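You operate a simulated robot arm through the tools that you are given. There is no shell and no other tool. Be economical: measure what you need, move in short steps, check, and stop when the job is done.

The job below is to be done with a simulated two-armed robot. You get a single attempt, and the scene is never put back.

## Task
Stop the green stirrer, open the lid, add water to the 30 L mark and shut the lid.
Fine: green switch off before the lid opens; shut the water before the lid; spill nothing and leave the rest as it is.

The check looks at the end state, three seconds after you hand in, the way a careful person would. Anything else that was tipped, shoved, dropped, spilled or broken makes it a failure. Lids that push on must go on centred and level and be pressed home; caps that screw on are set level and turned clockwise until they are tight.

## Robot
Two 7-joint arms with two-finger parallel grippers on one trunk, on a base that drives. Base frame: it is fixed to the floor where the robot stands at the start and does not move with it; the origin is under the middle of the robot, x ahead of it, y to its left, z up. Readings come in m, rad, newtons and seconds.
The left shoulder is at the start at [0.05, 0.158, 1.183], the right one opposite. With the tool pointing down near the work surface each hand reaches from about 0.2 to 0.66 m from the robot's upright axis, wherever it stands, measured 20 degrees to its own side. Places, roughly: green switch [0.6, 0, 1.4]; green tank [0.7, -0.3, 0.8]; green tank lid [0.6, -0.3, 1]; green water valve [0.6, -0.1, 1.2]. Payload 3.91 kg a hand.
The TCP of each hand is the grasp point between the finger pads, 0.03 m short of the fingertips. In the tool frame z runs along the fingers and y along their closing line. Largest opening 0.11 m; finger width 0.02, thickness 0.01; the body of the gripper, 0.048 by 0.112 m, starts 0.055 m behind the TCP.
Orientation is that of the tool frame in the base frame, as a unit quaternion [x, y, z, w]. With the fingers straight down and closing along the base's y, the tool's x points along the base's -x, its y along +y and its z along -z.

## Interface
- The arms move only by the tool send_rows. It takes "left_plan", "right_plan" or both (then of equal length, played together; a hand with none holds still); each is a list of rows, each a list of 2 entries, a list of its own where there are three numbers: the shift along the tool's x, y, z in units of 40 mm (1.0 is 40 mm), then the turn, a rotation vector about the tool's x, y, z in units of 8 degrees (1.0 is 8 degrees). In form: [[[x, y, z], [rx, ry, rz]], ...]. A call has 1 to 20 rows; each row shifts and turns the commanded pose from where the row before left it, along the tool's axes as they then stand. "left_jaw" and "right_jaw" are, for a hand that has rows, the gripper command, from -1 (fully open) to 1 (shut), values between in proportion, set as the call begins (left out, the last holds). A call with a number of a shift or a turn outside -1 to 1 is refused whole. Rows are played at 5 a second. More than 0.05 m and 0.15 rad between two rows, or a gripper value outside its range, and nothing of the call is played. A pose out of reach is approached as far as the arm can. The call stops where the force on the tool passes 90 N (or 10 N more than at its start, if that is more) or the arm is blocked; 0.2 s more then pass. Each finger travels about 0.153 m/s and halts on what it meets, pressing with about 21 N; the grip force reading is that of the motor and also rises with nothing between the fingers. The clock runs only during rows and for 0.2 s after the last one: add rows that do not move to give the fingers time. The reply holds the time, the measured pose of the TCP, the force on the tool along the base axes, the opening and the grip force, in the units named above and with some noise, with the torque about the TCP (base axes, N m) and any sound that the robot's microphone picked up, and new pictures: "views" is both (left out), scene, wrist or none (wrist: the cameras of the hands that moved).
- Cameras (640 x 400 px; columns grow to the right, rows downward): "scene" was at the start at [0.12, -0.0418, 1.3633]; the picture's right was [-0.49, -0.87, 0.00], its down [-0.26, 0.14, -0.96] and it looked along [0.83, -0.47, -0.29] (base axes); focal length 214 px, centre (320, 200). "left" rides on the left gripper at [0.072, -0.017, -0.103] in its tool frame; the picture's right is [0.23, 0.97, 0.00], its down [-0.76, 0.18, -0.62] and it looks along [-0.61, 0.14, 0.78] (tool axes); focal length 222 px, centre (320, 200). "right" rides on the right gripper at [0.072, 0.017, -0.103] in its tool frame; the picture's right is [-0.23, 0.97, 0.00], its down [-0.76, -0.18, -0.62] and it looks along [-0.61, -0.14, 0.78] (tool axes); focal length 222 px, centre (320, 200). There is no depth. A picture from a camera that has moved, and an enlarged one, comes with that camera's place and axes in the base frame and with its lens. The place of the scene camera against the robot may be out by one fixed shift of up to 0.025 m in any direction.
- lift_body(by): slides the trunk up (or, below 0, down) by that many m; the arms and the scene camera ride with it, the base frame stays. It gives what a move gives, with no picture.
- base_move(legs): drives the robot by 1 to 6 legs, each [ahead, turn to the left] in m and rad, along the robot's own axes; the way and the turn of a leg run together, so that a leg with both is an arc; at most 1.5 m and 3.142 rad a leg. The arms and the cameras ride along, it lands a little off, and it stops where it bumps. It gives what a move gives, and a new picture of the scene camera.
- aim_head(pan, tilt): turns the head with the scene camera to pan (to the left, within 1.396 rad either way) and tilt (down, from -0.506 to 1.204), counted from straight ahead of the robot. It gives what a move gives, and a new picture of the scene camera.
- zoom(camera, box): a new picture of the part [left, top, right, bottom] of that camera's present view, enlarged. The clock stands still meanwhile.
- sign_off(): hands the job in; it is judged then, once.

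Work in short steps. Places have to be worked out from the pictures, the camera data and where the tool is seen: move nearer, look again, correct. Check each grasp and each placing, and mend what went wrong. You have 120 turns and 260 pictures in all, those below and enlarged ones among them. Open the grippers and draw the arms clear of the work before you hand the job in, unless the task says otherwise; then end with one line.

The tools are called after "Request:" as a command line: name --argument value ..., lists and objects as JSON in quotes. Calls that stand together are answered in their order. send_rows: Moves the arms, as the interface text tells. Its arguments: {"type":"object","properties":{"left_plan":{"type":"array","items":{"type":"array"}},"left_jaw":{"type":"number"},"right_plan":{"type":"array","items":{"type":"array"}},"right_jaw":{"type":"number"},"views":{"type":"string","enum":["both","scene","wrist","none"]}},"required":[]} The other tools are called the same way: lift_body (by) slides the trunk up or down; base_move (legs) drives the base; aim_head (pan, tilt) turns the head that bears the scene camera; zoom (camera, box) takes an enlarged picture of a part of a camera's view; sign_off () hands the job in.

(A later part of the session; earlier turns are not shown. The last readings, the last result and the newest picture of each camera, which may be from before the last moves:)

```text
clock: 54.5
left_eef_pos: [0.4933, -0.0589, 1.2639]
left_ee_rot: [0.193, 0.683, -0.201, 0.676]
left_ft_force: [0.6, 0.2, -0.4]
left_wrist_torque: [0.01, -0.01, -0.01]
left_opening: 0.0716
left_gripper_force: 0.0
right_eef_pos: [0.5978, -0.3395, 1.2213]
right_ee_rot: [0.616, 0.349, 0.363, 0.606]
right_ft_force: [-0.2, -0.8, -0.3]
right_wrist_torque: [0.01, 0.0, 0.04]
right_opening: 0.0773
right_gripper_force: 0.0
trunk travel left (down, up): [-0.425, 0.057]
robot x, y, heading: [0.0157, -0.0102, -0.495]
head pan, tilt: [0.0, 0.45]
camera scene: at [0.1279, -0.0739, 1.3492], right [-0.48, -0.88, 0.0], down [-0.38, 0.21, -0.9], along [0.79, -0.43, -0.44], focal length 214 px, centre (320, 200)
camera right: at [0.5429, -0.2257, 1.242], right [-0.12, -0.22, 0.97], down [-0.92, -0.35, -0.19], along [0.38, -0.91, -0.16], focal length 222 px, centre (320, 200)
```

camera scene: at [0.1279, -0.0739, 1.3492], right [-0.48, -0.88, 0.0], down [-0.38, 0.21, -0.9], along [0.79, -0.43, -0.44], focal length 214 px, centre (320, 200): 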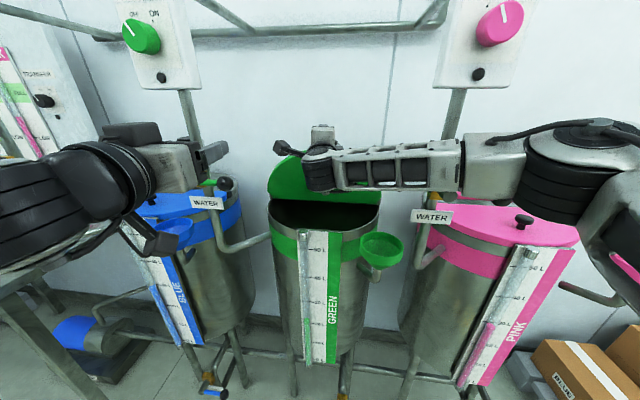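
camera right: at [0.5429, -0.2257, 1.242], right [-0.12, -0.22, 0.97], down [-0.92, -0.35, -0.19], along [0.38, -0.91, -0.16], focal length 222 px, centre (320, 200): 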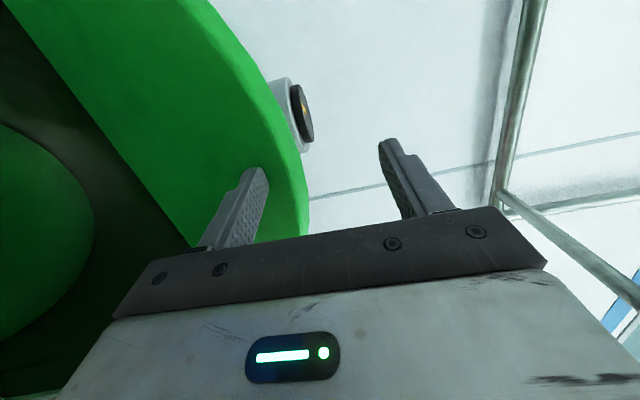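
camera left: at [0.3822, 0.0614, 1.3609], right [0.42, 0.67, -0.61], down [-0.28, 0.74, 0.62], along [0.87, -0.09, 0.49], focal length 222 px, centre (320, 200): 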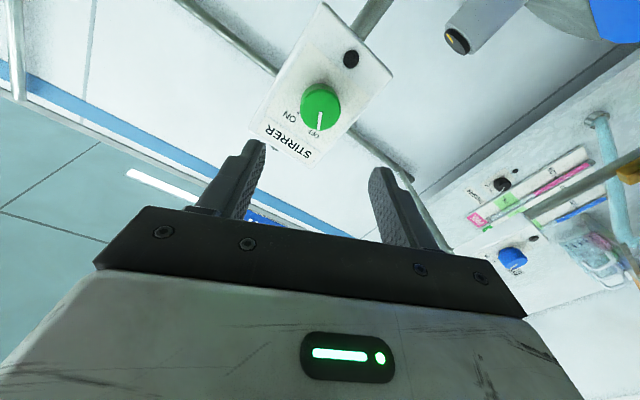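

Lid ~65–70°. Another 0.045 m forward carefully (forearm is nearing the pink pole).

Request:
send_rows --right_plan '[[[0, 0.1, 0.4], [0, 0, 0]], [[0, 0, 0.4], [0, 0, 0]], [[0, 0, 0.35], [0, 0, 0]]]' --views "both"

```text
clock: 55.3
left_eef_pos: [0.4946, -0.0583, 1.2643]
left_ee_rot: [0.193, 0.683, -0.2, 0.676]
left_ft_force: [1.3, -0.1, 0.2]
left_wrist_torque: [0.04, -0.01, 0.02]
left_opening: 0.0715
left_gripper_force: 0.0
right_eef_pos: [0.6361, -0.3617, 1.2262]
right_ee_rot: [0.616, 0.35, 0.363, 0.605]
right_ft_force: [0.1, -0.4, 0.5]
right_wrist_torque: [-0.01, -0.02, -0.02]
right_opening: 0.0769
right_gripper_force: 0.1
trunk travel left (down, up): [-0.425, 0.057]
robot x, y, heading: [0.0107, -0.0151, -0.5]
head pan, tilt: [0.0, 0.45]
camera scene: at [0.1278, -0.0739, 1.3492], right [-0.48, -0.88, 0.0], down [-0.38, 0.21, -0.9], along [0.79, -0.43, -0.44], focal length 214 px, centre (320, 200)
camera right: at [0.5814, -0.2482, 1.2453], right [-0.12, -0.22, 0.97], down [-0.92, -0.35, -0.19], along [0.38, -0.91, -0.16], focal length 222 px, centre (320, 200)
```

scene: 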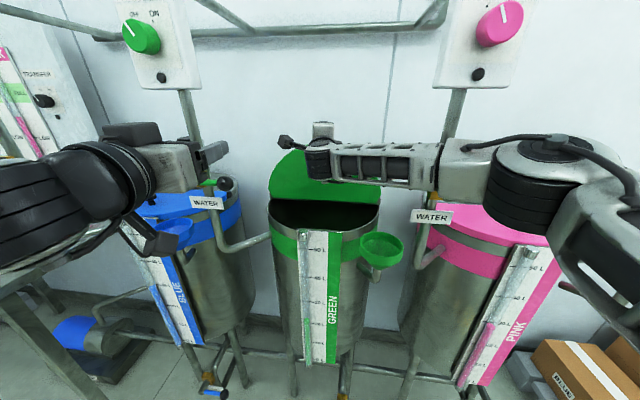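
right: 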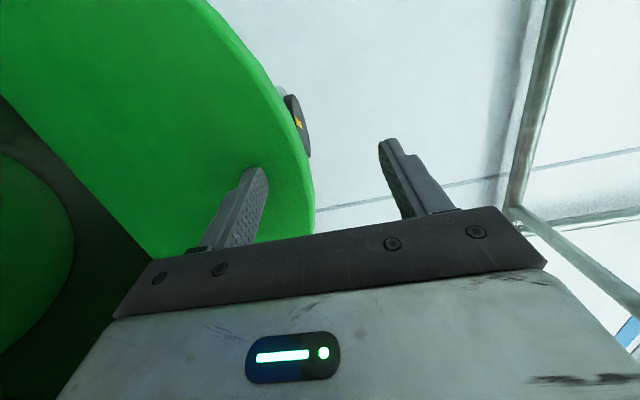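

Lid near 80° with no strain. One more 0.035 m push.

Request:
send_rows --right_plan '[[[0, 0, 0.3], [0, 0, 0]], [[0, 0, 0.3], [0, 0, 0]], [[0, 0, 0.3], [0, 0, 0]]]' --views "both"

```text
clock: 55.8
left_eef_pos: [0.4812, -0.0562, 1.2697]
left_ee_rot: [0.194, 0.679, -0.201, 0.679]
left_ft_force: [0.3, 0.1, -0.3]
left_wrist_torque: [0.0, 0.0, -0.02]
left_opening: 0.0715
left_gripper_force: 0.0
right_eef_pos: [0.637, -0.3627, 1.2256]
right_ee_rot: [0.618, 0.351, 0.362, 0.603]
right_ft_force: [-66.2, 15.9, -0.5]
right_wrist_torque: [0.72, 2.67, -1.11]
right_opening: 0.0775
right_gripper_force: 0.4
trunk travel left (down, up): [-0.425, 0.057]
robot x, y, heading: [0.008, -0.0159, -0.498]
head pan, tilt: [0.0, 0.45]
stopped in row 2 (right hand): the force on the tool passed its limit at 104 N (the readings are from after the stop); the commanded pose is now the measured one
camera scene: at [0.1138, -0.0709, 1.3507], right [-0.48, -0.88, 0.0], down [-0.37, 0.21, -0.9], along [0.79, -0.43, -0.43], focal length 214 px, centre (320, 200)
camera right: at [0.5829, -0.2487, 1.2466], right [-0.11, -0.22, 0.97], down [-0.92, -0.35, -0.19], along [0.38, -0.91, -0.16], focal length 222 px, centre (320, 200)
```

scene: 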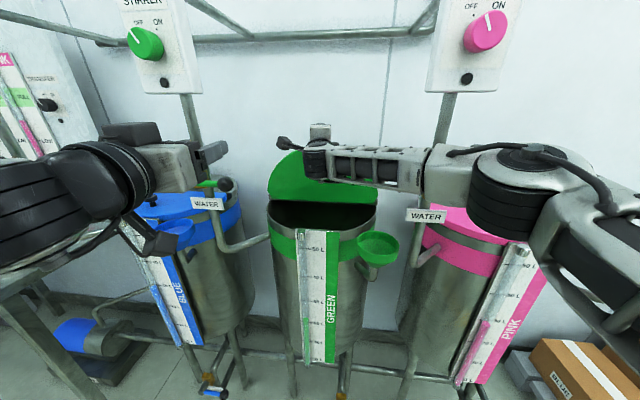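
right: 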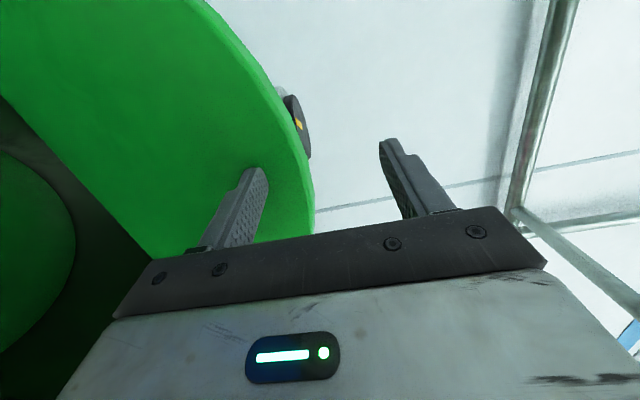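

The lid hit its stop (fully open). Retract the right hand straight back.

Request:
send_rows --right_plan '[[[0, 0, -0.5], [0, 0, 0]], [[0, 0, -0.9], [0, 0, 0]], [[0, 0, -0.9], [0, 0, 0]], [[0, 0, -0.9], [0, 0, 0]], [[0, 0, -0.9], [0, 0, 0]]]' --views "scene"

```text
clock: 57.0
left_eef_pos: [0.4915, -0.0598, 1.2639]
left_ee_rot: [0.194, 0.682, -0.201, 0.676]
left_ft_force: [0.1, 0.6, -0.8]
left_wrist_torque: [-0.03, 0.01, -0.03]
left_opening: 0.0716
left_gripper_force: 0.0
right_eef_pos: [0.5041, -0.2833, 1.224]
right_ee_rot: [0.619, 0.353, 0.361, 0.602]
right_ft_force: [-0.2, -0.3, -0.4]
right_wrist_torque: [-0.01, 0.0, 0.0]
right_opening: 0.0769
right_gripper_force: 0.1
trunk travel left (down, up): [-0.425, 0.057]
robot x, y, heading: [0.0127, -0.0151, -0.503]
head pan, tilt: [0.0, 0.45]
camera scene: at [0.1258, -0.0735, 1.3493], right [-0.48, -0.88, 0.0], down [-0.38, 0.21, -0.9], along [0.79, -0.43, -0.43], focal length 214 px, centre (320, 200)
```

scene: 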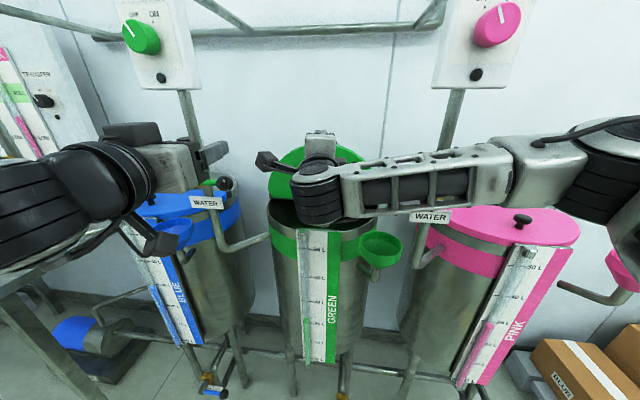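

The lid stays open. Now the valve: I look closely at it for markings before choosing the turning direction.

Request:
zoom --camera "left" --box '[0, 0, 640, 400]'

Request:
zoom --camera "scene" --box '[180, 160, 280, 260]'

Request:
zoom --camera "scene" --box '[270, 220, 380, 370]'

```text
1.00 times, centred on (320, 200) of left (not enlarged: the box is as wide or as high as the picture)
camera zoom: at [0.3947, -0.0189, 1.1941], right [0.52, 0.82, -0.24], down [-0.42, 0.49, 0.76], along [0.74, -0.29, 0.6], focal length 222 px, centre (320, 200)
```

zoom: 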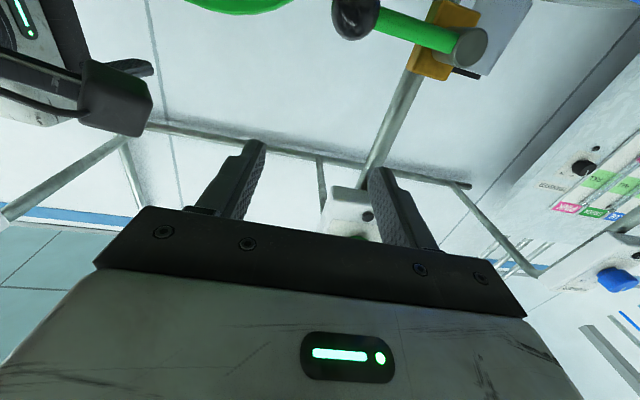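

```text
4.00 times, centred on (230, 210) of scene
camera zoom: at [0.1258, -0.0735, 1.3493], right [-0.48, -0.88, 0.0], down [-0.38, 0.21, -0.9], along [0.79, -0.43, -0.43], focal length 858 px, centre (680, 160)
```

zoom: 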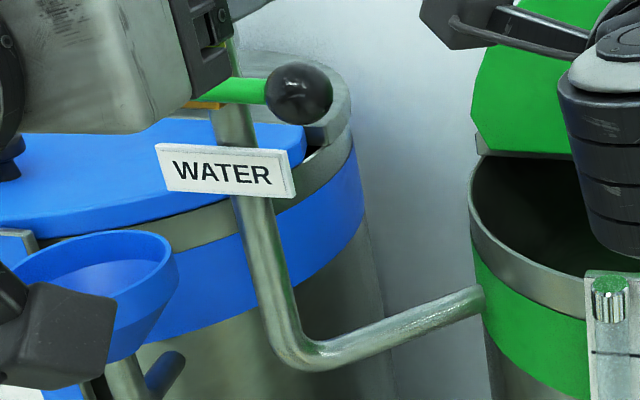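

```text
2.67 times, centred on (325, 295) of scene
camera zoom: at [0.1258, -0.0735, 1.3493], right [-0.48, -0.88, 0.0], down [-0.38, 0.21, -0.9], along [0.79, -0.43, -0.43], focal length 572 px, centre (307, -53)
```

zoom: 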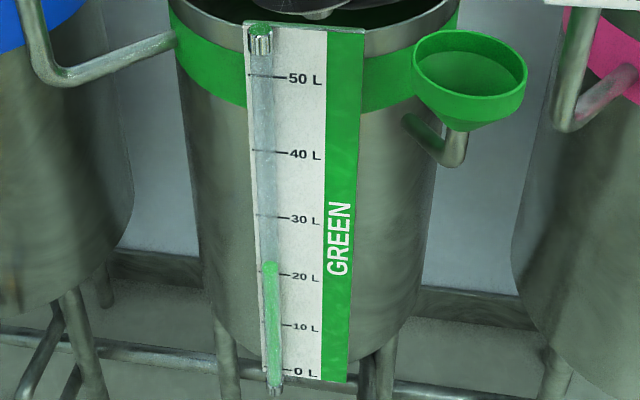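

Ball at ≈(0.585, -0.112, 1.18), level ≈22 L. I roll the left hand −90° (fingers closing vertically), descend to lever height and check.

Request:
send_rows --left_plan '[[[0, 0, 0], [0, 0, -1]], [[0, 0, 0], [0, 0, -1]], [[0, 0, 0], [0, 0, -1]], [[0, 0, 0], [0, 0, -1]], [[0, 0, 0], [0, 0, -1]], [[0, 0, 0], [0, 0, -1]], [[0, 0, 0], [0, 0, -1]], [[0, 0, 0], [0, 0, -1]], [[0, 0, 0], [0, 0, -1]], [[0, 0, 0], [0, 0, -1]], [[0, 0, 0], [0, 0, -1]], [[0, 0, 0], [0, 0, -0.25]], [[0, -0.7, 0], [0, 0, 0]], [[0, -0.7, 0], [0, 0, 0]], [[0, -0.7, 0], [0, 0, 0]]]'

```text
clock: 60.2
left_eef_pos: [0.493, -0.0594, 1.3474]
left_ee_rot: [-0.347, 0.62, -0.618, 0.336]
left_ft_force: [0.0, -0.1, -0.4]
left_wrist_torque: [0.01, 0.03, -0.04]
left_opening: 0.0718
left_gripper_force: 0.0
right_eef_pos: [0.5046, -0.2848, 1.2223]
right_ee_rot: [0.62, 0.353, 0.36, 0.601]
right_ft_force: [-1.0, 0.4, 0.3]
right_wrist_torque: [0.02, 0.0, 0.02]
right_opening: 0.0769
right_gripper_force: 0.1
trunk travel left (down, up): [-0.425, 0.057]
robot x, y, heading: [0.0107, -0.0116, -0.5]
head pan, tilt: [0.0, 0.45]
camera scene: at [0.126, -0.0738, 1.3492], right [-0.48, -0.88, 0.0], down [-0.38, 0.21, -0.9], along [0.79, -0.43, -0.44], focal length 214 px, centre (320, 200)
camera left: at [0.3669, -0.0649, 1.3666], right [-0.13, -0.2, -0.97], down [-0.12, 0.98, -0.18], along [0.98, 0.09, -0.16], focal length 222 px, centre (320, 200)
```

scene: 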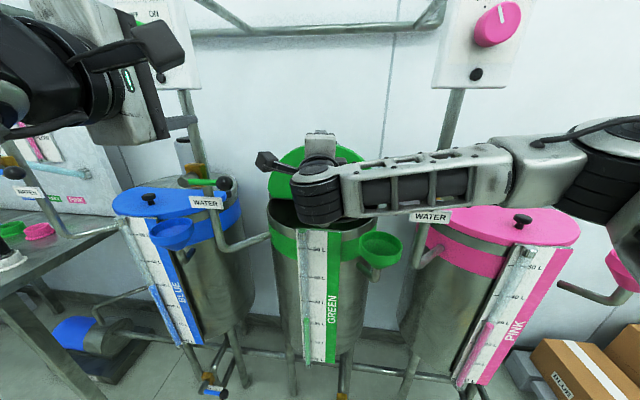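
left: 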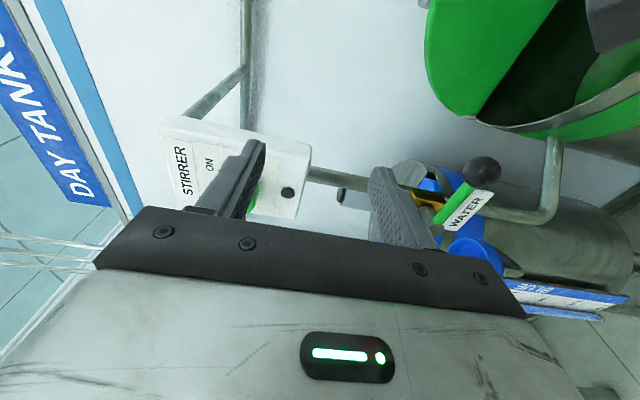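

Tool y now points down, so I moved up instead. Correct by descending 0.165 m.

Request:
send_rows --left_plan '[[[0, 0.9, 0], [0, 0, 0]], [[0, 0.9, 0], [0, 0, 0]], [[0, 0.9, 0], [0, 0, 0]], [[0, 0.9, 0], [0, 0, 0]], [[0, 0.55, 0], [0, 0, 0]]]'

```text
clock: 61.4
left_eef_pos: [0.4945, -0.0629, 1.2516]
left_ee_rot: [0.346, -0.619, 0.62, -0.336]
left_ft_force: [-0.1, -0.1, 0.1]
left_wrist_torque: [-0.01, 0.01, 0.03]
left_opening: 0.0715
left_gripper_force: 0.1
left hand out of reach, approached as far as the arm can: row 3, 4, 5
right_eef_pos: [0.5052, -0.2854, 1.2236]
right_ee_rot: [0.62, 0.354, 0.36, 0.601]
right_ft_force: [0.2, 0.2, 0.6]
right_wrist_torque: [-0.02, 0.0, 0.01]
right_opening: 0.0767
right_gripper_force: 0.0
trunk travel left (down, up): [-0.425, 0.057]
robot x, y, heading: [0.0131, -0.0172, -0.503]
head pan, tilt: [0.0, 0.45]
camera scene: at [0.1262, -0.0737, 1.3492], right [-0.48, -0.88, 0.0], down [-0.38, 0.21, -0.9], along [0.79, -0.43, -0.44], focal length 214 px, centre (320, 200)
camera left: at [0.3693, -0.0692, 1.2718], right [-0.13, -0.2, -0.97], down [-0.12, 0.98, -0.18], along [0.98, 0.09, -0.16], focal length 222 px, centre (320, 200)
```

scene: 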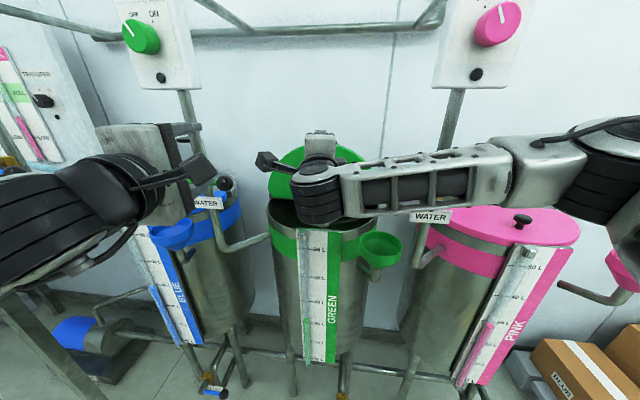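
left: 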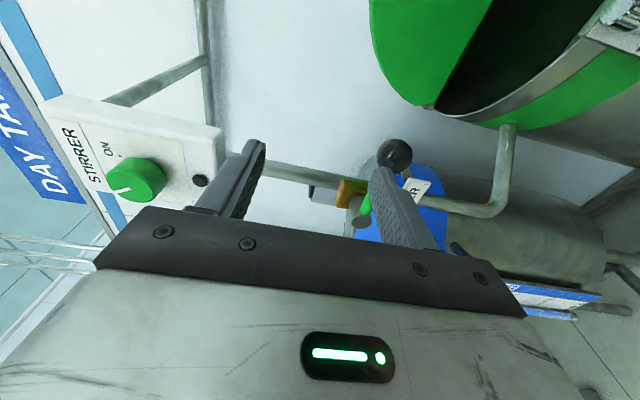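

The low pose at this roll is too close to the shoulder. I back the base 0.08 m to give the left arm room.

Request:
base_move --legs '[[-0.08, 0.0]]'

Request:
send_rows --left_plan '[[[0, 0.6, 0.2], [0, 0, 0]], [[0, 0.6, 0.3], [0, 0, 0]], [[0, 0.5, 0.3], [0, 0, 0]]]'

```text
clock: 62.5
left_eef_pos: [0.4237, -0.0243, 1.2514]
left_ee_rot: [-0.346, 0.619, -0.619, 0.336]
left_ft_force: [0.5, 0.5, 0.1]
left_wrist_torque: [0.0, 0.03, -0.02]
left_opening: 0.0713
left_gripper_force: 0.0
right_eef_pos: [0.4337, -0.2446, 1.2233]
right_ee_rot: [0.618, 0.353, 0.361, 0.602]
right_ft_force: [0.2, 0.3, 0.5]
right_wrist_torque: [0.01, 0.01, -0.02]
right_opening: 0.0768
right_gripper_force: 0.0
trunk travel left (down, up): [-0.425, 0.057]
robot x, y, heading: [-0.0578, 0.0292, -0.499]
head pan, tilt: [0.0, 0.45]
camera scene: at [0.055, -0.0346, 1.3494], right [-0.48, -0.88, 0.0], down [-0.38, 0.21, -0.9], along [0.79, -0.43, -0.43], focal length 214 px, centre (320, 200)
```

scene: 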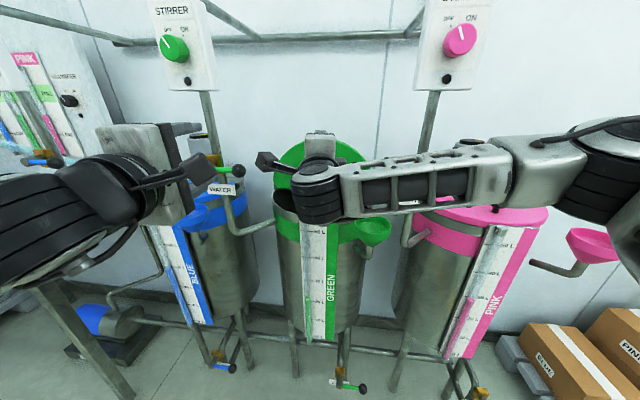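

```text
clock: 63.3
left_eef_pos: [0.4254, -0.026, 1.2437]
left_ee_rot: [0.347, -0.619, 0.619, -0.336]
left_ft_force: [0.0, 0.2, -0.3]
left_wrist_torque: [-0.01, 0.0, -0.02]
left_opening: 0.0718
left_gripper_force: 0.0
left hand out of reach, approached as far as the arm can: row 1, 2, 3
right_eef_pos: [0.4356, -0.2443, 1.2218]
right_ee_rot: [0.619, 0.353, 0.36, 0.602]
right_ft_force: [-0.7, 0.8, 0.7]
right_wrist_torque: [0.01, 0.02, -0.01]
right_opening: 0.0772
right_gripper_force: 0.0
trunk travel left (down, up): [-0.425, 0.057]
robot x, y, heading: [-0.0567, 0.0249, -0.497]
head pan, tilt: [0.0, 0.45]
camera scene: at [0.0558, -0.0351, 1.3492], right [-0.48, -0.88, 0.0], down [-0.38, 0.21, -0.9], along [0.79, -0.43, -0.44], focal length 214 px, centre (320, 200)
camera left: at [0.301, -0.0319, 1.264], right [-0.13, -0.2, -0.97], down [-0.12, 0.98, -0.18], along [0.98, 0.09, -0.16], focal length 222 px, centre (320, 200)
```

scene: 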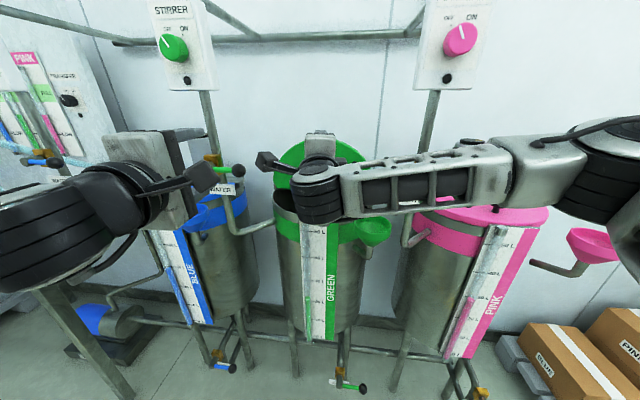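
left: 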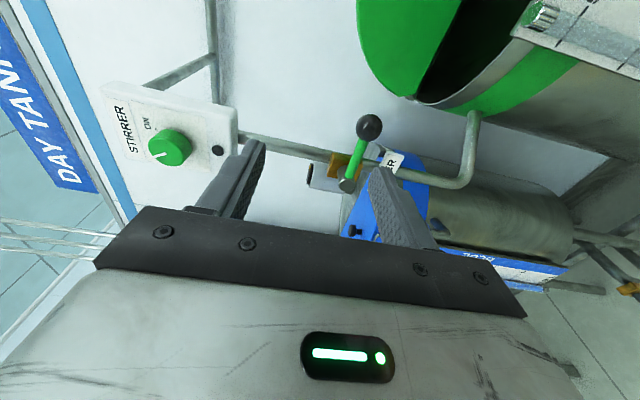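

The hand kept its robot-frame place; I must first extend forward, then lower.

Request:
send_rows --left_plan '[[[0, -0.2, 0.9], [0, 0, 0]], [[0, 0, 0.9], [0, 0, 0]], [[0, 0.8, 0], [0, 0, 0]], [[0, 0.8, 0], [0, 0, 0]]]' --views "wrist"

```text
clock: 64.3
left_eef_pos: [0.4885, -0.0652, 1.2517]
left_ee_rot: [-0.347, 0.62, -0.618, 0.336]
left_ft_force: [-0.1, 0.1, 0.9]
left_wrist_torque: [-0.03, 0.02, -0.03]
left_opening: 0.0712
left_gripper_force: 0.2
left hand out of reach, approached as far as the arm can: row 3, 4
right_eef_pos: [0.4355, -0.2459, 1.2233]
right_ee_rot: [0.62, 0.353, 0.361, 0.601]
right_ft_force: [-0.8, 0.1, -0.7]
right_wrist_torque: [-0.01, 0.03, -0.02]
right_opening: 0.0768
right_gripper_force: 0.0
trunk travel left (down, up): [-0.425, 0.057]
robot x, y, heading: [-0.0593, 0.0247, -0.503]
head pan, tilt: [0.0, 0.45]
camera left: at [0.3629, -0.0712, 1.272], right [-0.14, -0.2, -0.97], down [-0.12, 0.98, -0.18], along [0.98, 0.09, -0.16], focal length 222 px, centre (320, 200)
```

left: 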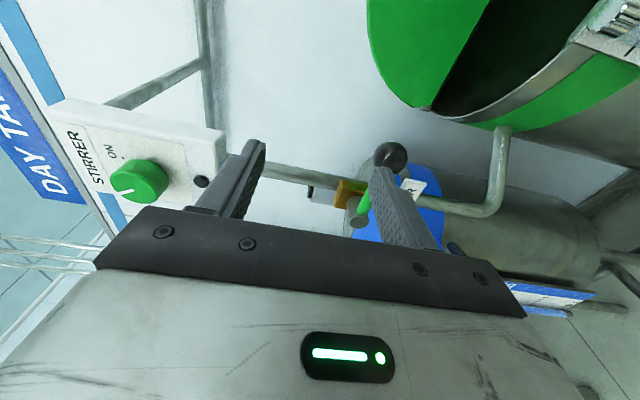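

Joint limits block the full roll. A sphere can be gripped at any roll, so I return to −45° roll and try lowering.

Request:
send_rows --left_plan '[[[0, 0, 0], [0, 0, 1]], [[0, 0, 0], [0, 0, 1]], [[0, 0, 0], [0, 0, 1]], [[0, 0, 0], [0, 0, 1]], [[0, 0, 0], [0, 0, 1]], [[0, 0, 0], [0, 0, 0.6]], [[0.5, 0.5, 0], [0, 0, 0]], [[0.5, 0.5, 0], [0, 0, 0]], [[0.25, 0.25, 0], [0, 0, 0]]]' --views "both"

```text
clock: 66.3
left_eef_pos: [0.4886, -0.0656, 1.2534]
left_ee_rot: [-0.084, 0.706, -0.444, 0.546]
left_ft_force: [0.4, 0.4, -0.4]
left_wrist_torque: [-0.02, -0.03, 0.0]
left_opening: 0.0715
left_gripper_force: 0.1
left hand out of reach, approached as far as the arm can: row 7, 8, 9
right_eef_pos: [0.4351, -0.2446, 1.2225]
right_ee_rot: [0.62, 0.354, 0.36, 0.601]
right_ft_force: [-0.6, 0.0, -0.3]
right_wrist_torque: [-0.01, -0.02, -0.02]
right_opening: 0.0771
right_gripper_force: 0.1
trunk travel left (down, up): [-0.425, 0.057]
robot x, y, heading: [-0.0597, 0.0229, -0.504]
head pan, tilt: [0.0, 0.45]
camera scene: at [0.0558, -0.0351, 1.3492], right [-0.48, -0.88, 0.0], down [-0.38, 0.21, -0.9], along [0.79, -0.43, -0.44], focal length 214 px, centre (320, 200)
camera left: at [0.3671, -0.0636, 1.2163], right [0.27, 0.44, -0.86], down [-0.17, 0.9, 0.41], along [0.95, 0.03, 0.31], focal length 222 px, centre (320, 200)
```

scene: 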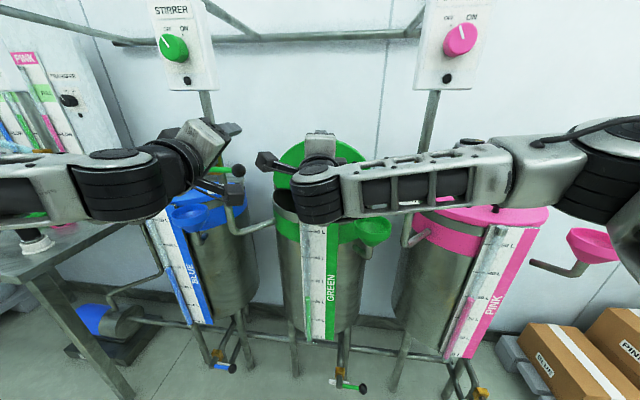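
left: 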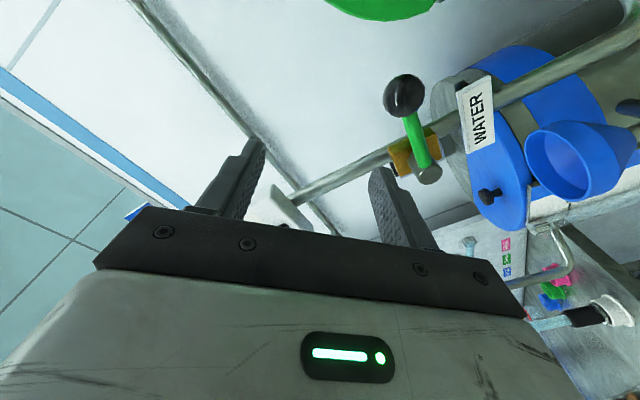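

Vertical reach is the limit, so I lower the trunk by 0.075 m (both arms are clear below).

Request:
lift_body --by -0.075

Request:
send_rows --left_plan '[[[0, 0, 0], [0, 0, 0]]]' --views "both"

```text
clock: 67.4
left_eef_pos: [0.4879, -0.0652, 1.1767]
left_ee_rot: [-0.084, 0.705, -0.444, 0.546]
left_ft_force: [0.5, -1.2, 0.4]
left_wrist_torque: [0.02, -0.01, -0.02]
left_opening: 0.0714
left_gripper_force: 0.1
right_eef_pos: [0.4348, -0.2448, 1.1483]
right_ee_rot: [0.619, 0.353, 0.359, 0.602]
right_ft_force: [0.3, 0.0, 0.5]
right_wrist_torque: [0.02, 0.03, -0.01]
right_opening: 0.0769
right_gripper_force: 0.1
trunk travel left (down, up): [-0.35, 0.132]
robot x, y, heading: [-0.0583, 0.0242, -0.497]
head pan, tilt: [0.0, 0.45]
```

```text
clock: 67.8
left_eef_pos: [0.4897, -0.064, 1.1778]
left_ee_rot: [-0.084, 0.706, -0.443, 0.546]
left_ft_force: [-1.0, -0.1, -0.6]
left_wrist_torque: [0.0, -0.03, 0.0]
left_opening: 0.0713
left_gripper_force: 0.2
right_eef_pos: [0.4349, -0.2459, 1.1479]
right_ee_rot: [0.619, 0.353, 0.36, 0.602]
right_ft_force: [-0.3, 0.5, 0.5]
right_wrist_torque: [0.02, 0.02, 0.02]
right_opening: 0.0772
right_gripper_force: 0.2
trunk travel left (down, up): [-0.35, 0.132]
robot x, y, heading: [-0.059, 0.0242, -0.499]
head pan, tilt: [0.0, 0.45]
camera scene: at [0.0558, -0.0351, 1.2743], right [-0.48, -0.88, 0.0], down [-0.38, 0.21, -0.9], along [0.79, -0.43, -0.44], focal length 214 px, centre (320, 200)
camera left: at [0.3671, -0.0636, 1.1414], right [0.27, 0.44, -0.86], down [-0.17, 0.9, 0.41], along [0.95, 0.03, 0.31], focal length 222 px, centre (320, 200)
```

scene: 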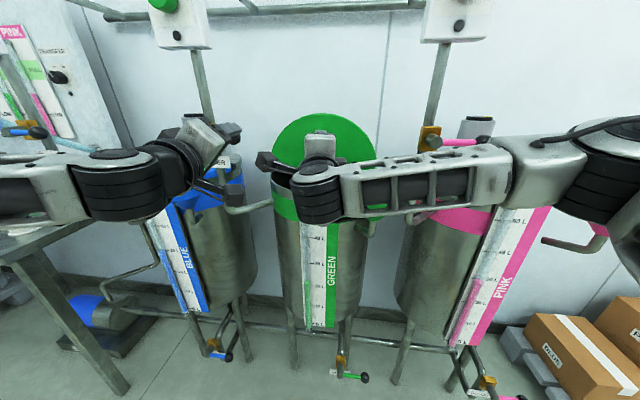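
left: 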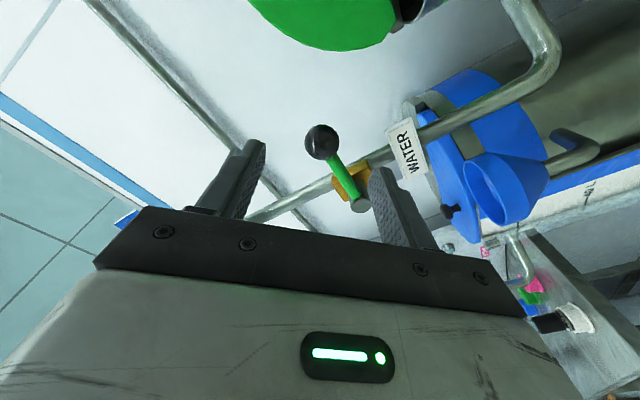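

Ball lies ~0.10 m ahead nearly on axis. Advance 0.07 m and look.

Request:
send_rows --left_plan '[[[-0.1, 0.1, 0.85], [0, 0, 0]], [[0, 0, 0.85], [0, 0, 0]]]' --views "wrist"

```text
clock: 68.4
left_eef_pos: [0.5595, -0.0792, 1.1812]
left_ee_rot: [-0.083, 0.708, -0.442, 0.544]
left_ft_force: [0.3, 0.7, 0.7]
left_wrist_torque: [-0.01, 0.05, -0.03]
left_opening: 0.0712
left_gripper_force: 0.0
left hand out of reach, approached as far as the arm can: row 1, 2
right_eef_pos: [0.4344, -0.245, 1.1468]
right_ee_rot: [0.619, 0.354, 0.36, 0.601]
right_ft_force: [-0.3, -0.3, 0.3]
right_wrist_torque: [0.0, -0.03, 0.0]
right_opening: 0.0773
right_gripper_force: 0.1
trunk travel left (down, up): [-0.35, 0.132]
robot x, y, heading: [-0.0604, 0.0224, -0.495]
head pan, tilt: [0.0, 0.45]
camera left: at [0.4379, -0.0784, 1.1463], right [0.26, 0.44, -0.86], down [-0.16, 0.9, 0.41], along [0.95, 0.03, 0.31], focal length 222 px, centre (320, 200)
```

left: 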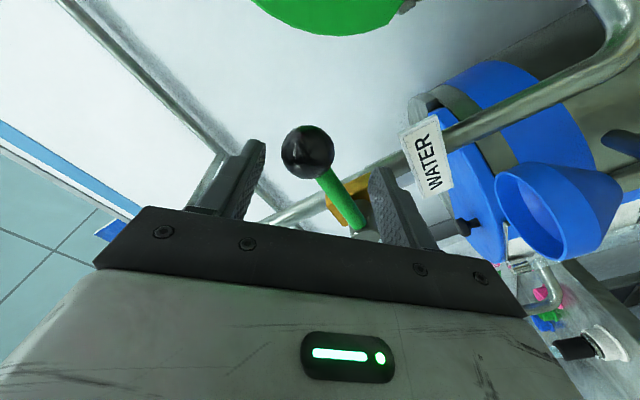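

The left arm reaches poorly straight in front of its shoulder; the right arm did well with work near the centreline. So I'll retract both hands and turn the base left so the valve lies on the centreline.

Request:
send_rows --left_plan '[[[0, 0, -1], [0, 0, 0]], [[0, 0, -1], [0, 0, 0]], [[0, 0, 0], [0, 0, 0]], [[0, 0, 0], [0, 0, 0]], [[0, 0, 0], [0, 0, 0]], [[0, 0, 0], [0, 0, 0]], [[0, 0, 0], [0, 0, 0]], [[0, 0, 0], [0, 0, 0]]]' --right_plan '[[[0, 0, -0.8], [0, 0, 0]], [[0, 0, -0.8], [0, 0, 0]], [[0, 0, -0.8], [0, 0, 0]], [[0, 0, -0.8], [0, 0, 0]], [[-1, 0, 0], [0, 0, 0]], [[-1, 0, 0], [0, 0, 0]], [[-1, 0, 0], [0, 0, 0]], [[-1, 0, 0], [0, 0, 0]]]' --views "scene"

```text
clock: 70.2
left_eef_pos: [0.4879, -0.0381, 1.1828]
left_ee_rot: [-0.084, 0.705, -0.444, 0.547]
left_ft_force: [-0.6, -0.8, -1.0]
left_wrist_torque: [0.04, -0.02, 0.01]
left_opening: 0.0714
left_gripper_force: 0.0
right_eef_pos: [0.2558, -0.3251, 1.1493]
right_ee_rot: [0.62, 0.353, 0.361, 0.601]
right_ft_force: [0.7, -0.5, 0.3]
right_wrist_torque: [0.0, -0.01, 0.03]
right_opening: 0.0768
right_gripper_force: 0.0
right hand out of reach, approached as far as the arm can: row 8
trunk travel left (down, up): [-0.35, 0.132]
robot x, y, heading: [-0.0601, 0.0226, -0.493]
head pan, tilt: [0.0, 0.45]
camera scene: at [0.0554, -0.0353, 1.2743], right [-0.48, -0.88, 0.0], down [-0.38, 0.21, -0.9], along [0.79, -0.43, -0.43], focal length 214 px, centre (320, 200)
```

scene: 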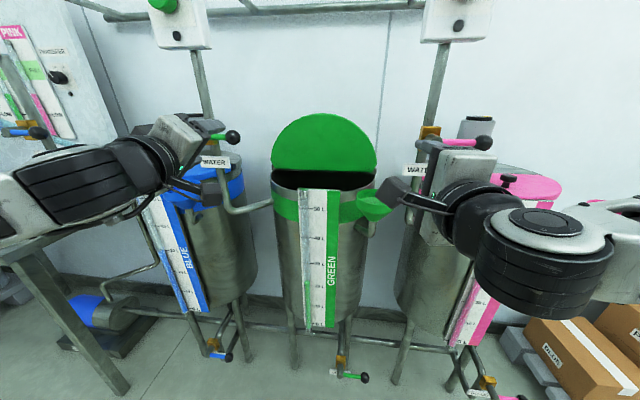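

Lid is fully open. I pull the left hand back a bit more, then turn left 0.31 rad.

Request:
send_rows --left_plan '[[[0, 0, -0.9], [0, 0, 0]], [[0, 0, -0.9], [0, 0, 0]]]' --views "none"

Request:
base_move --legs '[[0.0, 0.31]]'

```text
clock: 70.8
left_eef_pos: [0.4335, -0.0041, 1.1859]
left_ee_rot: [-0.085, 0.706, -0.444, 0.546]
left_ft_force: [0.7, -0.9, 0.7]
left_wrist_torque: [-0.02, 0.0, -0.01]
left_opening: 0.0715
left_gripper_force: 0.0
left hand out of reach, approached as far as the arm can: row 2
right_eef_pos: [0.2561, -0.3242, 1.1499]
right_ee_rot: [0.62, 0.353, 0.36, 0.601]
right_ft_force: [-0.6, 0.6, -0.2]
right_wrist_torque: [0.02, -0.04, 0.0]
right_opening: 0.077
right_gripper_force: 0.0
trunk travel left (down, up): [-0.35, 0.132]
robot x, y, heading: [-0.0597, 0.024, -0.502]
head pan, tilt: [0.0, 0.45]
```

```text
clock: 72.2
left_eef_pos: [0.4184, 0.1504, 1.1857]
left_ee_rot: [-0.194, 0.684, -0.353, 0.609]
left_ft_force: [0.8, -0.8, -0.7]
left_wrist_torque: [0.0, 0.0, -0.01]
left_opening: 0.0715
left_gripper_force: 0.0
right_eef_pos: [0.3488, -0.2107, 1.1506]
right_ee_rot: [0.557, 0.445, 0.449, 0.538]
right_ft_force: [0.0, 0.1, 0.9]
right_wrist_torque: [-0.03, 0.0, 0.01]
right_opening: 0.077
right_gripper_force: 0.1
trunk travel left (down, up): [-0.35, 0.132]
robot x, y, heading: [-0.061, 0.0226, -0.185]
head pan, tilt: [0.0, 0.45]
camera scene: at [0.0696, 0.004, 1.2742], right [-0.19, -0.98, 0.0], down [-0.43, 0.08, -0.9], along [0.88, -0.17, -0.44], focal length 214 px, centre (320, 200)
```

scene: 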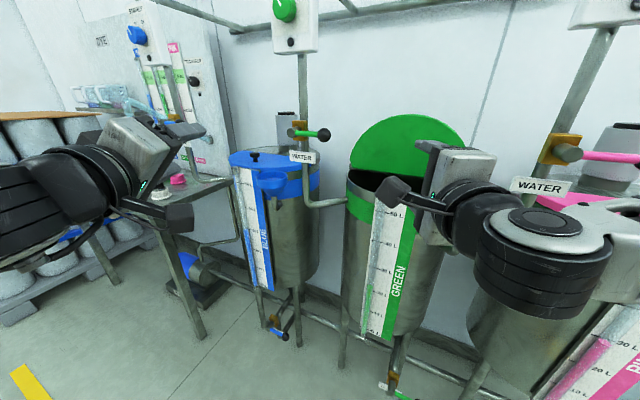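

The valve is now on the centreline. I yaw the left hand back to the valve normal and move to the pre-grasp.

Request:
send_rows --left_plan '[[[0, 0, 0], [0.52, 0.54, 0]], [[0, 0, 0], [0.52, 0.54, 0]], [[0, 0, 0], [0.52, 0.54, 0]], [[0.62, -0.57, 0], [0, 0, 0]], [[0.62, -0.57, 0], [0, 0, 0]], [[0.62, -0.57, 0.3], [0, 0, 0]], [[0.62, -0.55, 0.6], [0, 0, 0]], [[0, 0, 0.9], [0, 0, 0]], [[0, 0, 0.9], [0, 0, 0]], [[0, 0, 0.9], [0, 0, 0]]]'

```text
clock: 74.4
left_eef_pos: [0.4771, -0.0426, 1.1848]
left_ee_rot: [-0.088, 0.705, -0.445, 0.545]
left_ft_force: [1.4, -0.6, -0.9]
left_wrist_torque: [-0.02, 0.0, 0.0]
left_opening: 0.0714
left_gripper_force: 0.1
left hand out of reach, approached as far as the arm can: row 5
right_eef_pos: [0.349, -0.21, 1.1504]
right_ee_rot: [0.557, 0.445, 0.45, 0.538]
right_ft_force: [0.2, -0.3, -0.1]
right_wrist_torque: [-0.03, -0.01, 0.03]
right_opening: 0.0772
right_gripper_force: 0.1
trunk travel left (down, up): [-0.35, 0.132]
robot x, y, heading: [-0.0579, 0.0246, -0.188]
head pan, tilt: [0.0, 0.45]
camera scene: at [0.0695, 0.0034, 1.2742], right [-0.19, -0.98, 0.0], down [-0.43, 0.08, -0.9], along [0.88, -0.17, -0.44], focal length 214 px, centre (320, 200)
camera left: at [0.3558, -0.0418, 1.1491], right [0.26, 0.44, -0.86], down [-0.16, 0.9, 0.41], along [0.95, 0.03, 0.31], focal length 222 px, centre (320, 200)
```

scene: 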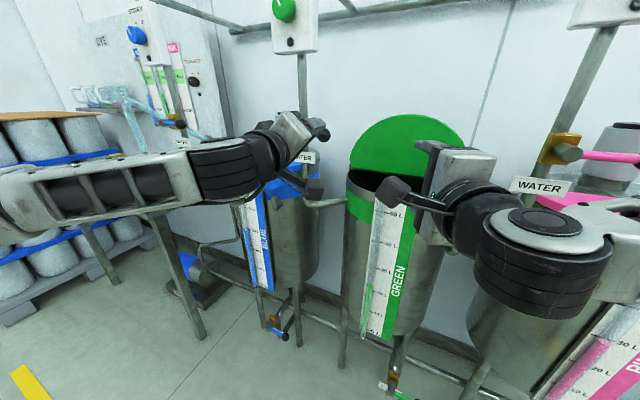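
left: 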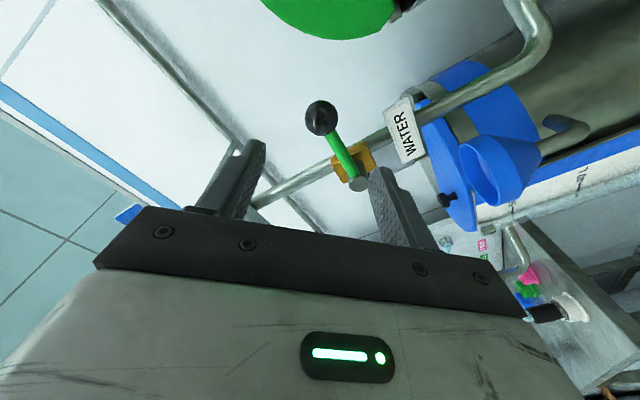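

Aligned with the ball 0.128 m ahead. Advance 0.08, then view.

Request:
send_rows --left_plan '[[[0.1, 0.08, 0.9], [0, 0, 0]], [[0, 0, 0.9], [0, 0, 0]], [[0, 0, 0.3], [0, 0, 0]]]' --views "wrist"

```text
clock: 75.2
left_eef_pos: [0.535, -0.0622, 1.1852]
left_ee_rot: [-0.086, 0.707, -0.443, 0.544]
left_ft_force: [1.2, -0.2, -0.8]
left_wrist_torque: [-0.01, -0.04, -0.01]
left_opening: 0.0716
left_gripper_force: 0.1
left hand out of reach, approached as far as the arm can: row 1, 2
right_eef_pos: [0.3487, -0.2109, 1.1491]
right_ee_rot: [0.557, 0.446, 0.449, 0.538]
right_ft_force: [0.0, 0.5, -0.1]
right_wrist_torque: [0.03, -0.02, 0.0]
right_opening: 0.077
right_gripper_force: 0.1
trunk travel left (down, up): [-0.35, 0.132]
robot x, y, heading: [-0.0581, 0.0271, -0.187]
head pan, tilt: [0.0, 0.45]
camera left: at [0.4145, -0.0606, 1.1503], right [0.26, 0.44, -0.86], down [-0.16, 0.9, 0.41], along [0.95, 0.03, 0.31], focal length 222 px, centre (320, 200)
```

left: 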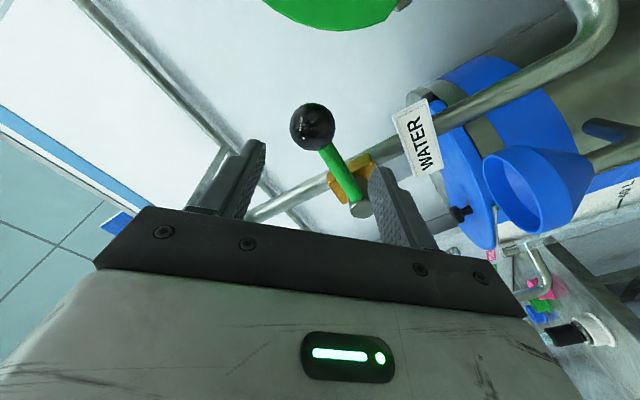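

Reach is again limited at this roll. I retract slightly and roll to +45° (suits turning the lever upward), testing whether the limit disappears.

Request:
send_rows --left_plan '[[[0, 0, -1], [0, 0, 0]], [[0, 0, 0], [0, 0, 1]], [[0, 0, 0], [0, 0, 1]], [[0, 0, 0], [0, 0, 1]], [[0, 0, 0], [0, 0, 1]], [[0, 0, 0], [0, 0, 1]], [[0, 0, 0], [0, 0, 1]], [[0, 0, 0], [0, 0, 1]], [[0, 0, 0], [0, 0, 1]], [[0, 0, 0], [0, 0, 1]], [[0, 0, 0], [0, 0, 1]], [[0, 0, 0], [0, 0, 1]], [[0, 0, 0], [0, 0, 0.25]], [[0, 0, 0], [0, 0, 0]]]' --views "both"

```text
clock: 78.2
left_eef_pos: [0.5019, -0.0398, 1.1862]
left_ee_rot: [0.439, 0.559, 0.072, 0.7]
left_ft_force: [0.0, 0.5, -0.6]
left_wrist_torque: [-0.02, 0.01, 0.02]
left_opening: 0.0717
left_gripper_force: 0.1
right_eef_pos: [0.3496, -0.2101, 1.1493]
right_ee_rot: [0.557, 0.446, 0.448, 0.538]
right_ft_force: [0.7, 0.1, 0.0]
right_wrist_torque: [-0.02, -0.02, -0.01]
right_opening: 0.0768
right_gripper_force: 0.0
trunk travel left (down, up): [-0.35, 0.132]
robot x, y, heading: [-0.0593, 0.0221, -0.184]
head pan, tilt: [0.0, 0.45]
camera scene: at [0.0696, 0.0037, 1.2742], right [-0.19, -0.98, 0.0], down [-0.43, 0.08, -0.9], along [0.88, -0.17, -0.44], focal length 214 px, centre (320, 200)
camera left: at [0.4348, 0.0469, 1.1248], right [0.46, 0.72, 0.51], down [-0.74, -0.01, 0.68], along [0.5, -0.69, 0.53], focal length 222 px, centre (320, 200)
```

scene: 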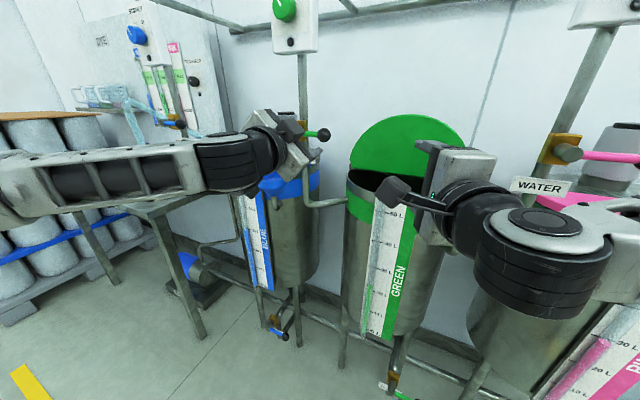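
left: 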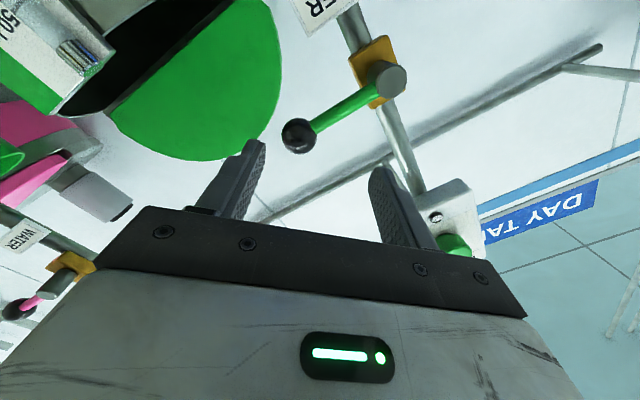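

Good view, ball 0.11 m ahead and 25 mm to the right. Correct and advance 0.08 m.

Request:
send_rows --left_plan '[[[-0.44, -0.44, 0.2], [0, 0, 0]], [[0, 0, 0.9], [0, 0, 0]], [[0, 0, 0.9], [0, 0, 0]], [[0, 0, 0], [0, 0, 0]]]' --views "wrist"

```text
clock: 79.2
left_eef_pos: [0.5603, -0.1005, 1.1868]
left_ee_rot: [0.439, 0.561, 0.071, 0.698]
left_ft_force: [-0.1, 0.5, -0.4]
left_wrist_torque: [-0.03, 0.01, 0.03]
left_opening: 0.0716
left_gripper_force: 0.0
left hand out of reach, approached as far as the arm can: row 3
right_eef_pos: [0.3499, -0.2104, 1.1505]
right_ee_rot: [0.557, 0.445, 0.449, 0.538]
right_ft_force: [0.2, -0.3, 0.3]
right_wrist_torque: [0.01, 0.01, -0.02]
right_opening: 0.0771
right_gripper_force: 0.1
trunk travel left (down, up): [-0.35, 0.132]
robot x, y, heading: [-0.0568, 0.0271, -0.189]
head pan, tilt: [0.0, 0.45]
camera left: at [0.493, -0.0122, 1.1261], right [0.46, 0.72, 0.51], down [-0.73, -0.01, 0.68], along [0.5, -0.69, 0.52], focal length 222 px, centre (320, 200)
```

left: 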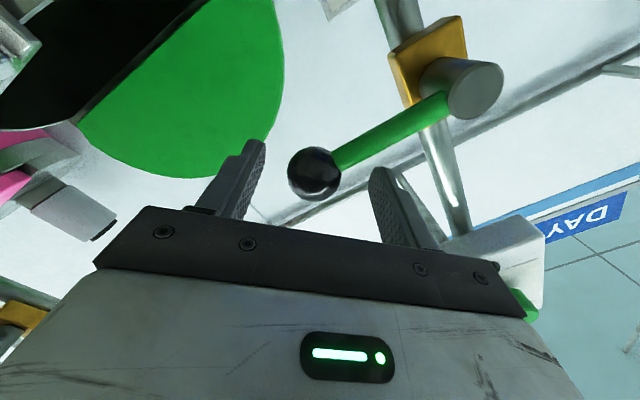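

Ball is on axis, 17 mm ahead of the TCP, between the pads. Close the left fingers.

Request:
send_rows --left_plan '[[[0, 0, 0.1], [0, 0, 0]], [[0, 0, 0], [0, 0, 0]], [[0, 0, 0], [0, 0, 0]], [[0, 0, 0], [0, 0, 0]]]' --left_jaw 1 --views "both"

```text
clock: 80.2
left_eef_pos: [0.561, -0.1029, 1.1882]
left_ee_rot: [0.441, 0.558, 0.07, 0.699]
left_ft_force: [-17.9, -1.2, -9.0]
left_wrist_torque: [-0.27, 0.55, 0.11]
left_opening: 0.0312
left_gripper_force: 45.4
right_eef_pos: [0.3476, -0.2113, 1.1504]
right_ee_rot: [0.557, 0.444, 0.45, 0.538]
right_ft_force: [1.1, -0.5, 0.3]
right_wrist_torque: [0.03, 0.01, 0.02]
right_opening: 0.0769
right_gripper_force: 0.1
trunk travel left (down, up): [-0.35, 0.132]
robot x, y, heading: [-0.0565, 0.0254, -0.189]
head pan, tilt: [0.0, 0.45]
camera scene: at [0.0679, 0.0032, 1.2744], right [-0.19, -0.98, 0.0], down [-0.43, 0.08, -0.9], along [0.89, -0.17, -0.43], focal length 214 px, centre (320, 200)
camera left: at [0.4937, -0.0156, 1.1273], right [0.47, 0.72, 0.51], down [-0.73, -0.01, 0.68], along [0.49, -0.69, 0.53], focal length 222 px, centre (320, 200)
```

scene: 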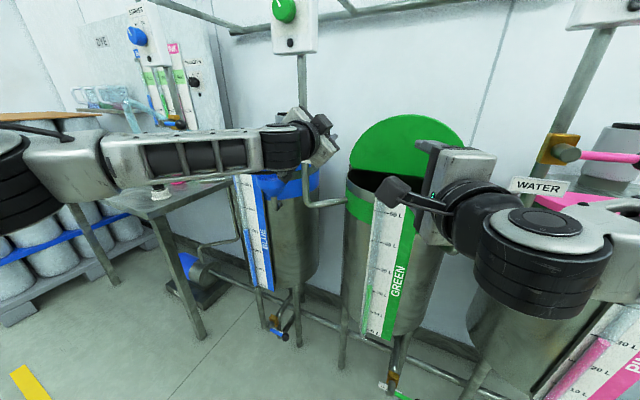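
left: 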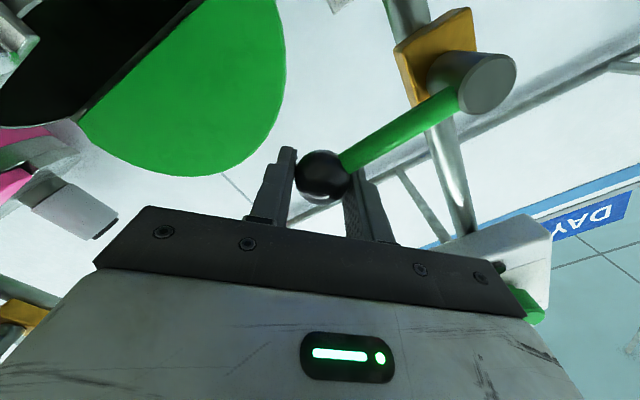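

Ball gripped. Test: move up 20 mm and read the force.

Request:
send_rows --left_plan '[[[-0.17, 0.17, 0], [0, 0, 0]], [[-0.17, 0.17, 0], [0, 0, 0]]]' --views "both"

```text
clock: 80.8
left_eef_pos: [0.5629, -0.1018, 1.207]
left_ee_rot: [0.438, 0.559, 0.071, 0.7]
left_ft_force: [-6.2, -10.1, -5.3]
left_wrist_torque: [-0.4, 0.5, 0.07]
left_opening: 0.031
left_gripper_force: 44.8
right_eef_pos: [0.3489, -0.2118, 1.1504]
right_ee_rot: [0.558, 0.445, 0.45, 0.538]
right_ft_force: [0.0, 0.5, 0.3]
right_wrist_torque: [0.01, -0.06, 0.0]
right_opening: 0.0772
right_gripper_force: 0.0
trunk travel left (down, up): [-0.35, 0.132]
robot x, y, heading: [-0.0567, 0.0239, -0.185]
head pan, tilt: [0.0, 0.45]
camera scene: at [0.0696, 0.0021, 1.2743], right [-0.19, -0.98, 0.0], down [-0.43, 0.08, -0.9], along [0.88, -0.17, -0.44], focal length 214 px, centre (320, 200)
camera left: at [0.4953, -0.0147, 1.1464], right [0.46, 0.72, 0.51], down [-0.73, -0.01, 0.68], along [0.49, -0.69, 0.53], focal length 222 px, centre (320, 200)
```

scene: 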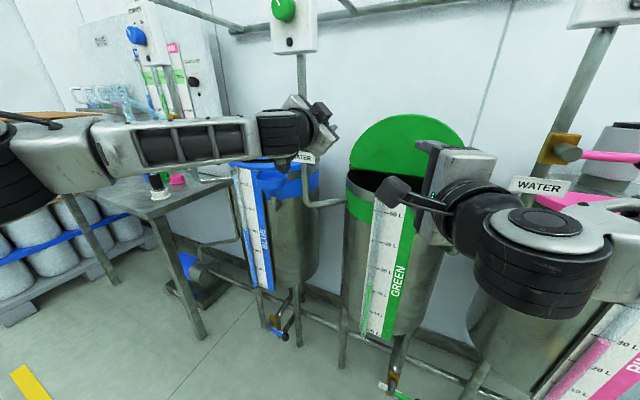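
left: 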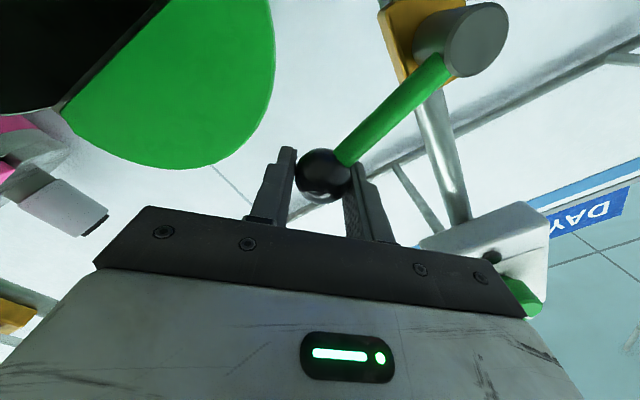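

The lever turns upward freely. I continue to ~43° and check the gauge for flow.

Request:
send_rows --left_plan '[[[-0.233, 0.516, 0], [0, 0, 0]], [[-0.094, 0.56, 0], [0, 0, 0]]]' --views "none"

Request:
zoom --camera "scene" --box '[335, 180, 455, 350]'

```text
clock: 81.4
left_eef_pos: [0.577, -0.0816, 1.2481]
left_ee_rot: [0.438, 0.56, 0.072, 0.7]
left_ft_force: [1.9, -10.2, -3.3]
left_wrist_torque: [-0.51, 0.27, -0.19]
left_opening: 0.0312
left_gripper_force: 45.1
right_eef_pos: [0.349, -0.2121, 1.1499]
right_ee_rot: [0.557, 0.445, 0.45, 0.538]
right_ft_force: [0.2, -0.8, -0.1]
right_wrist_torque: [0.01, -0.01, 0.03]
right_opening: 0.0769
right_gripper_force: 0.0
trunk travel left (down, up): [-0.35, 0.132]
robot x, y, heading: [-0.0607, 0.0217, -0.186]
head pan, tilt: [0.0, 0.45]
```

```text
2.35 times, centred on (395, 265) of scene
camera zoom: at [0.0704, 0.0023, 1.2742], right [-0.19, -0.98, 0.0], down [-0.43, 0.08, -0.9], along [0.88, -0.17, -0.44], focal length 505 px, centre (144, 47)
```

zoom: 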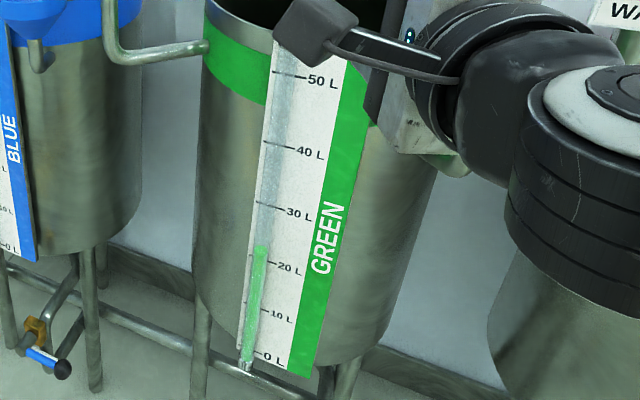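

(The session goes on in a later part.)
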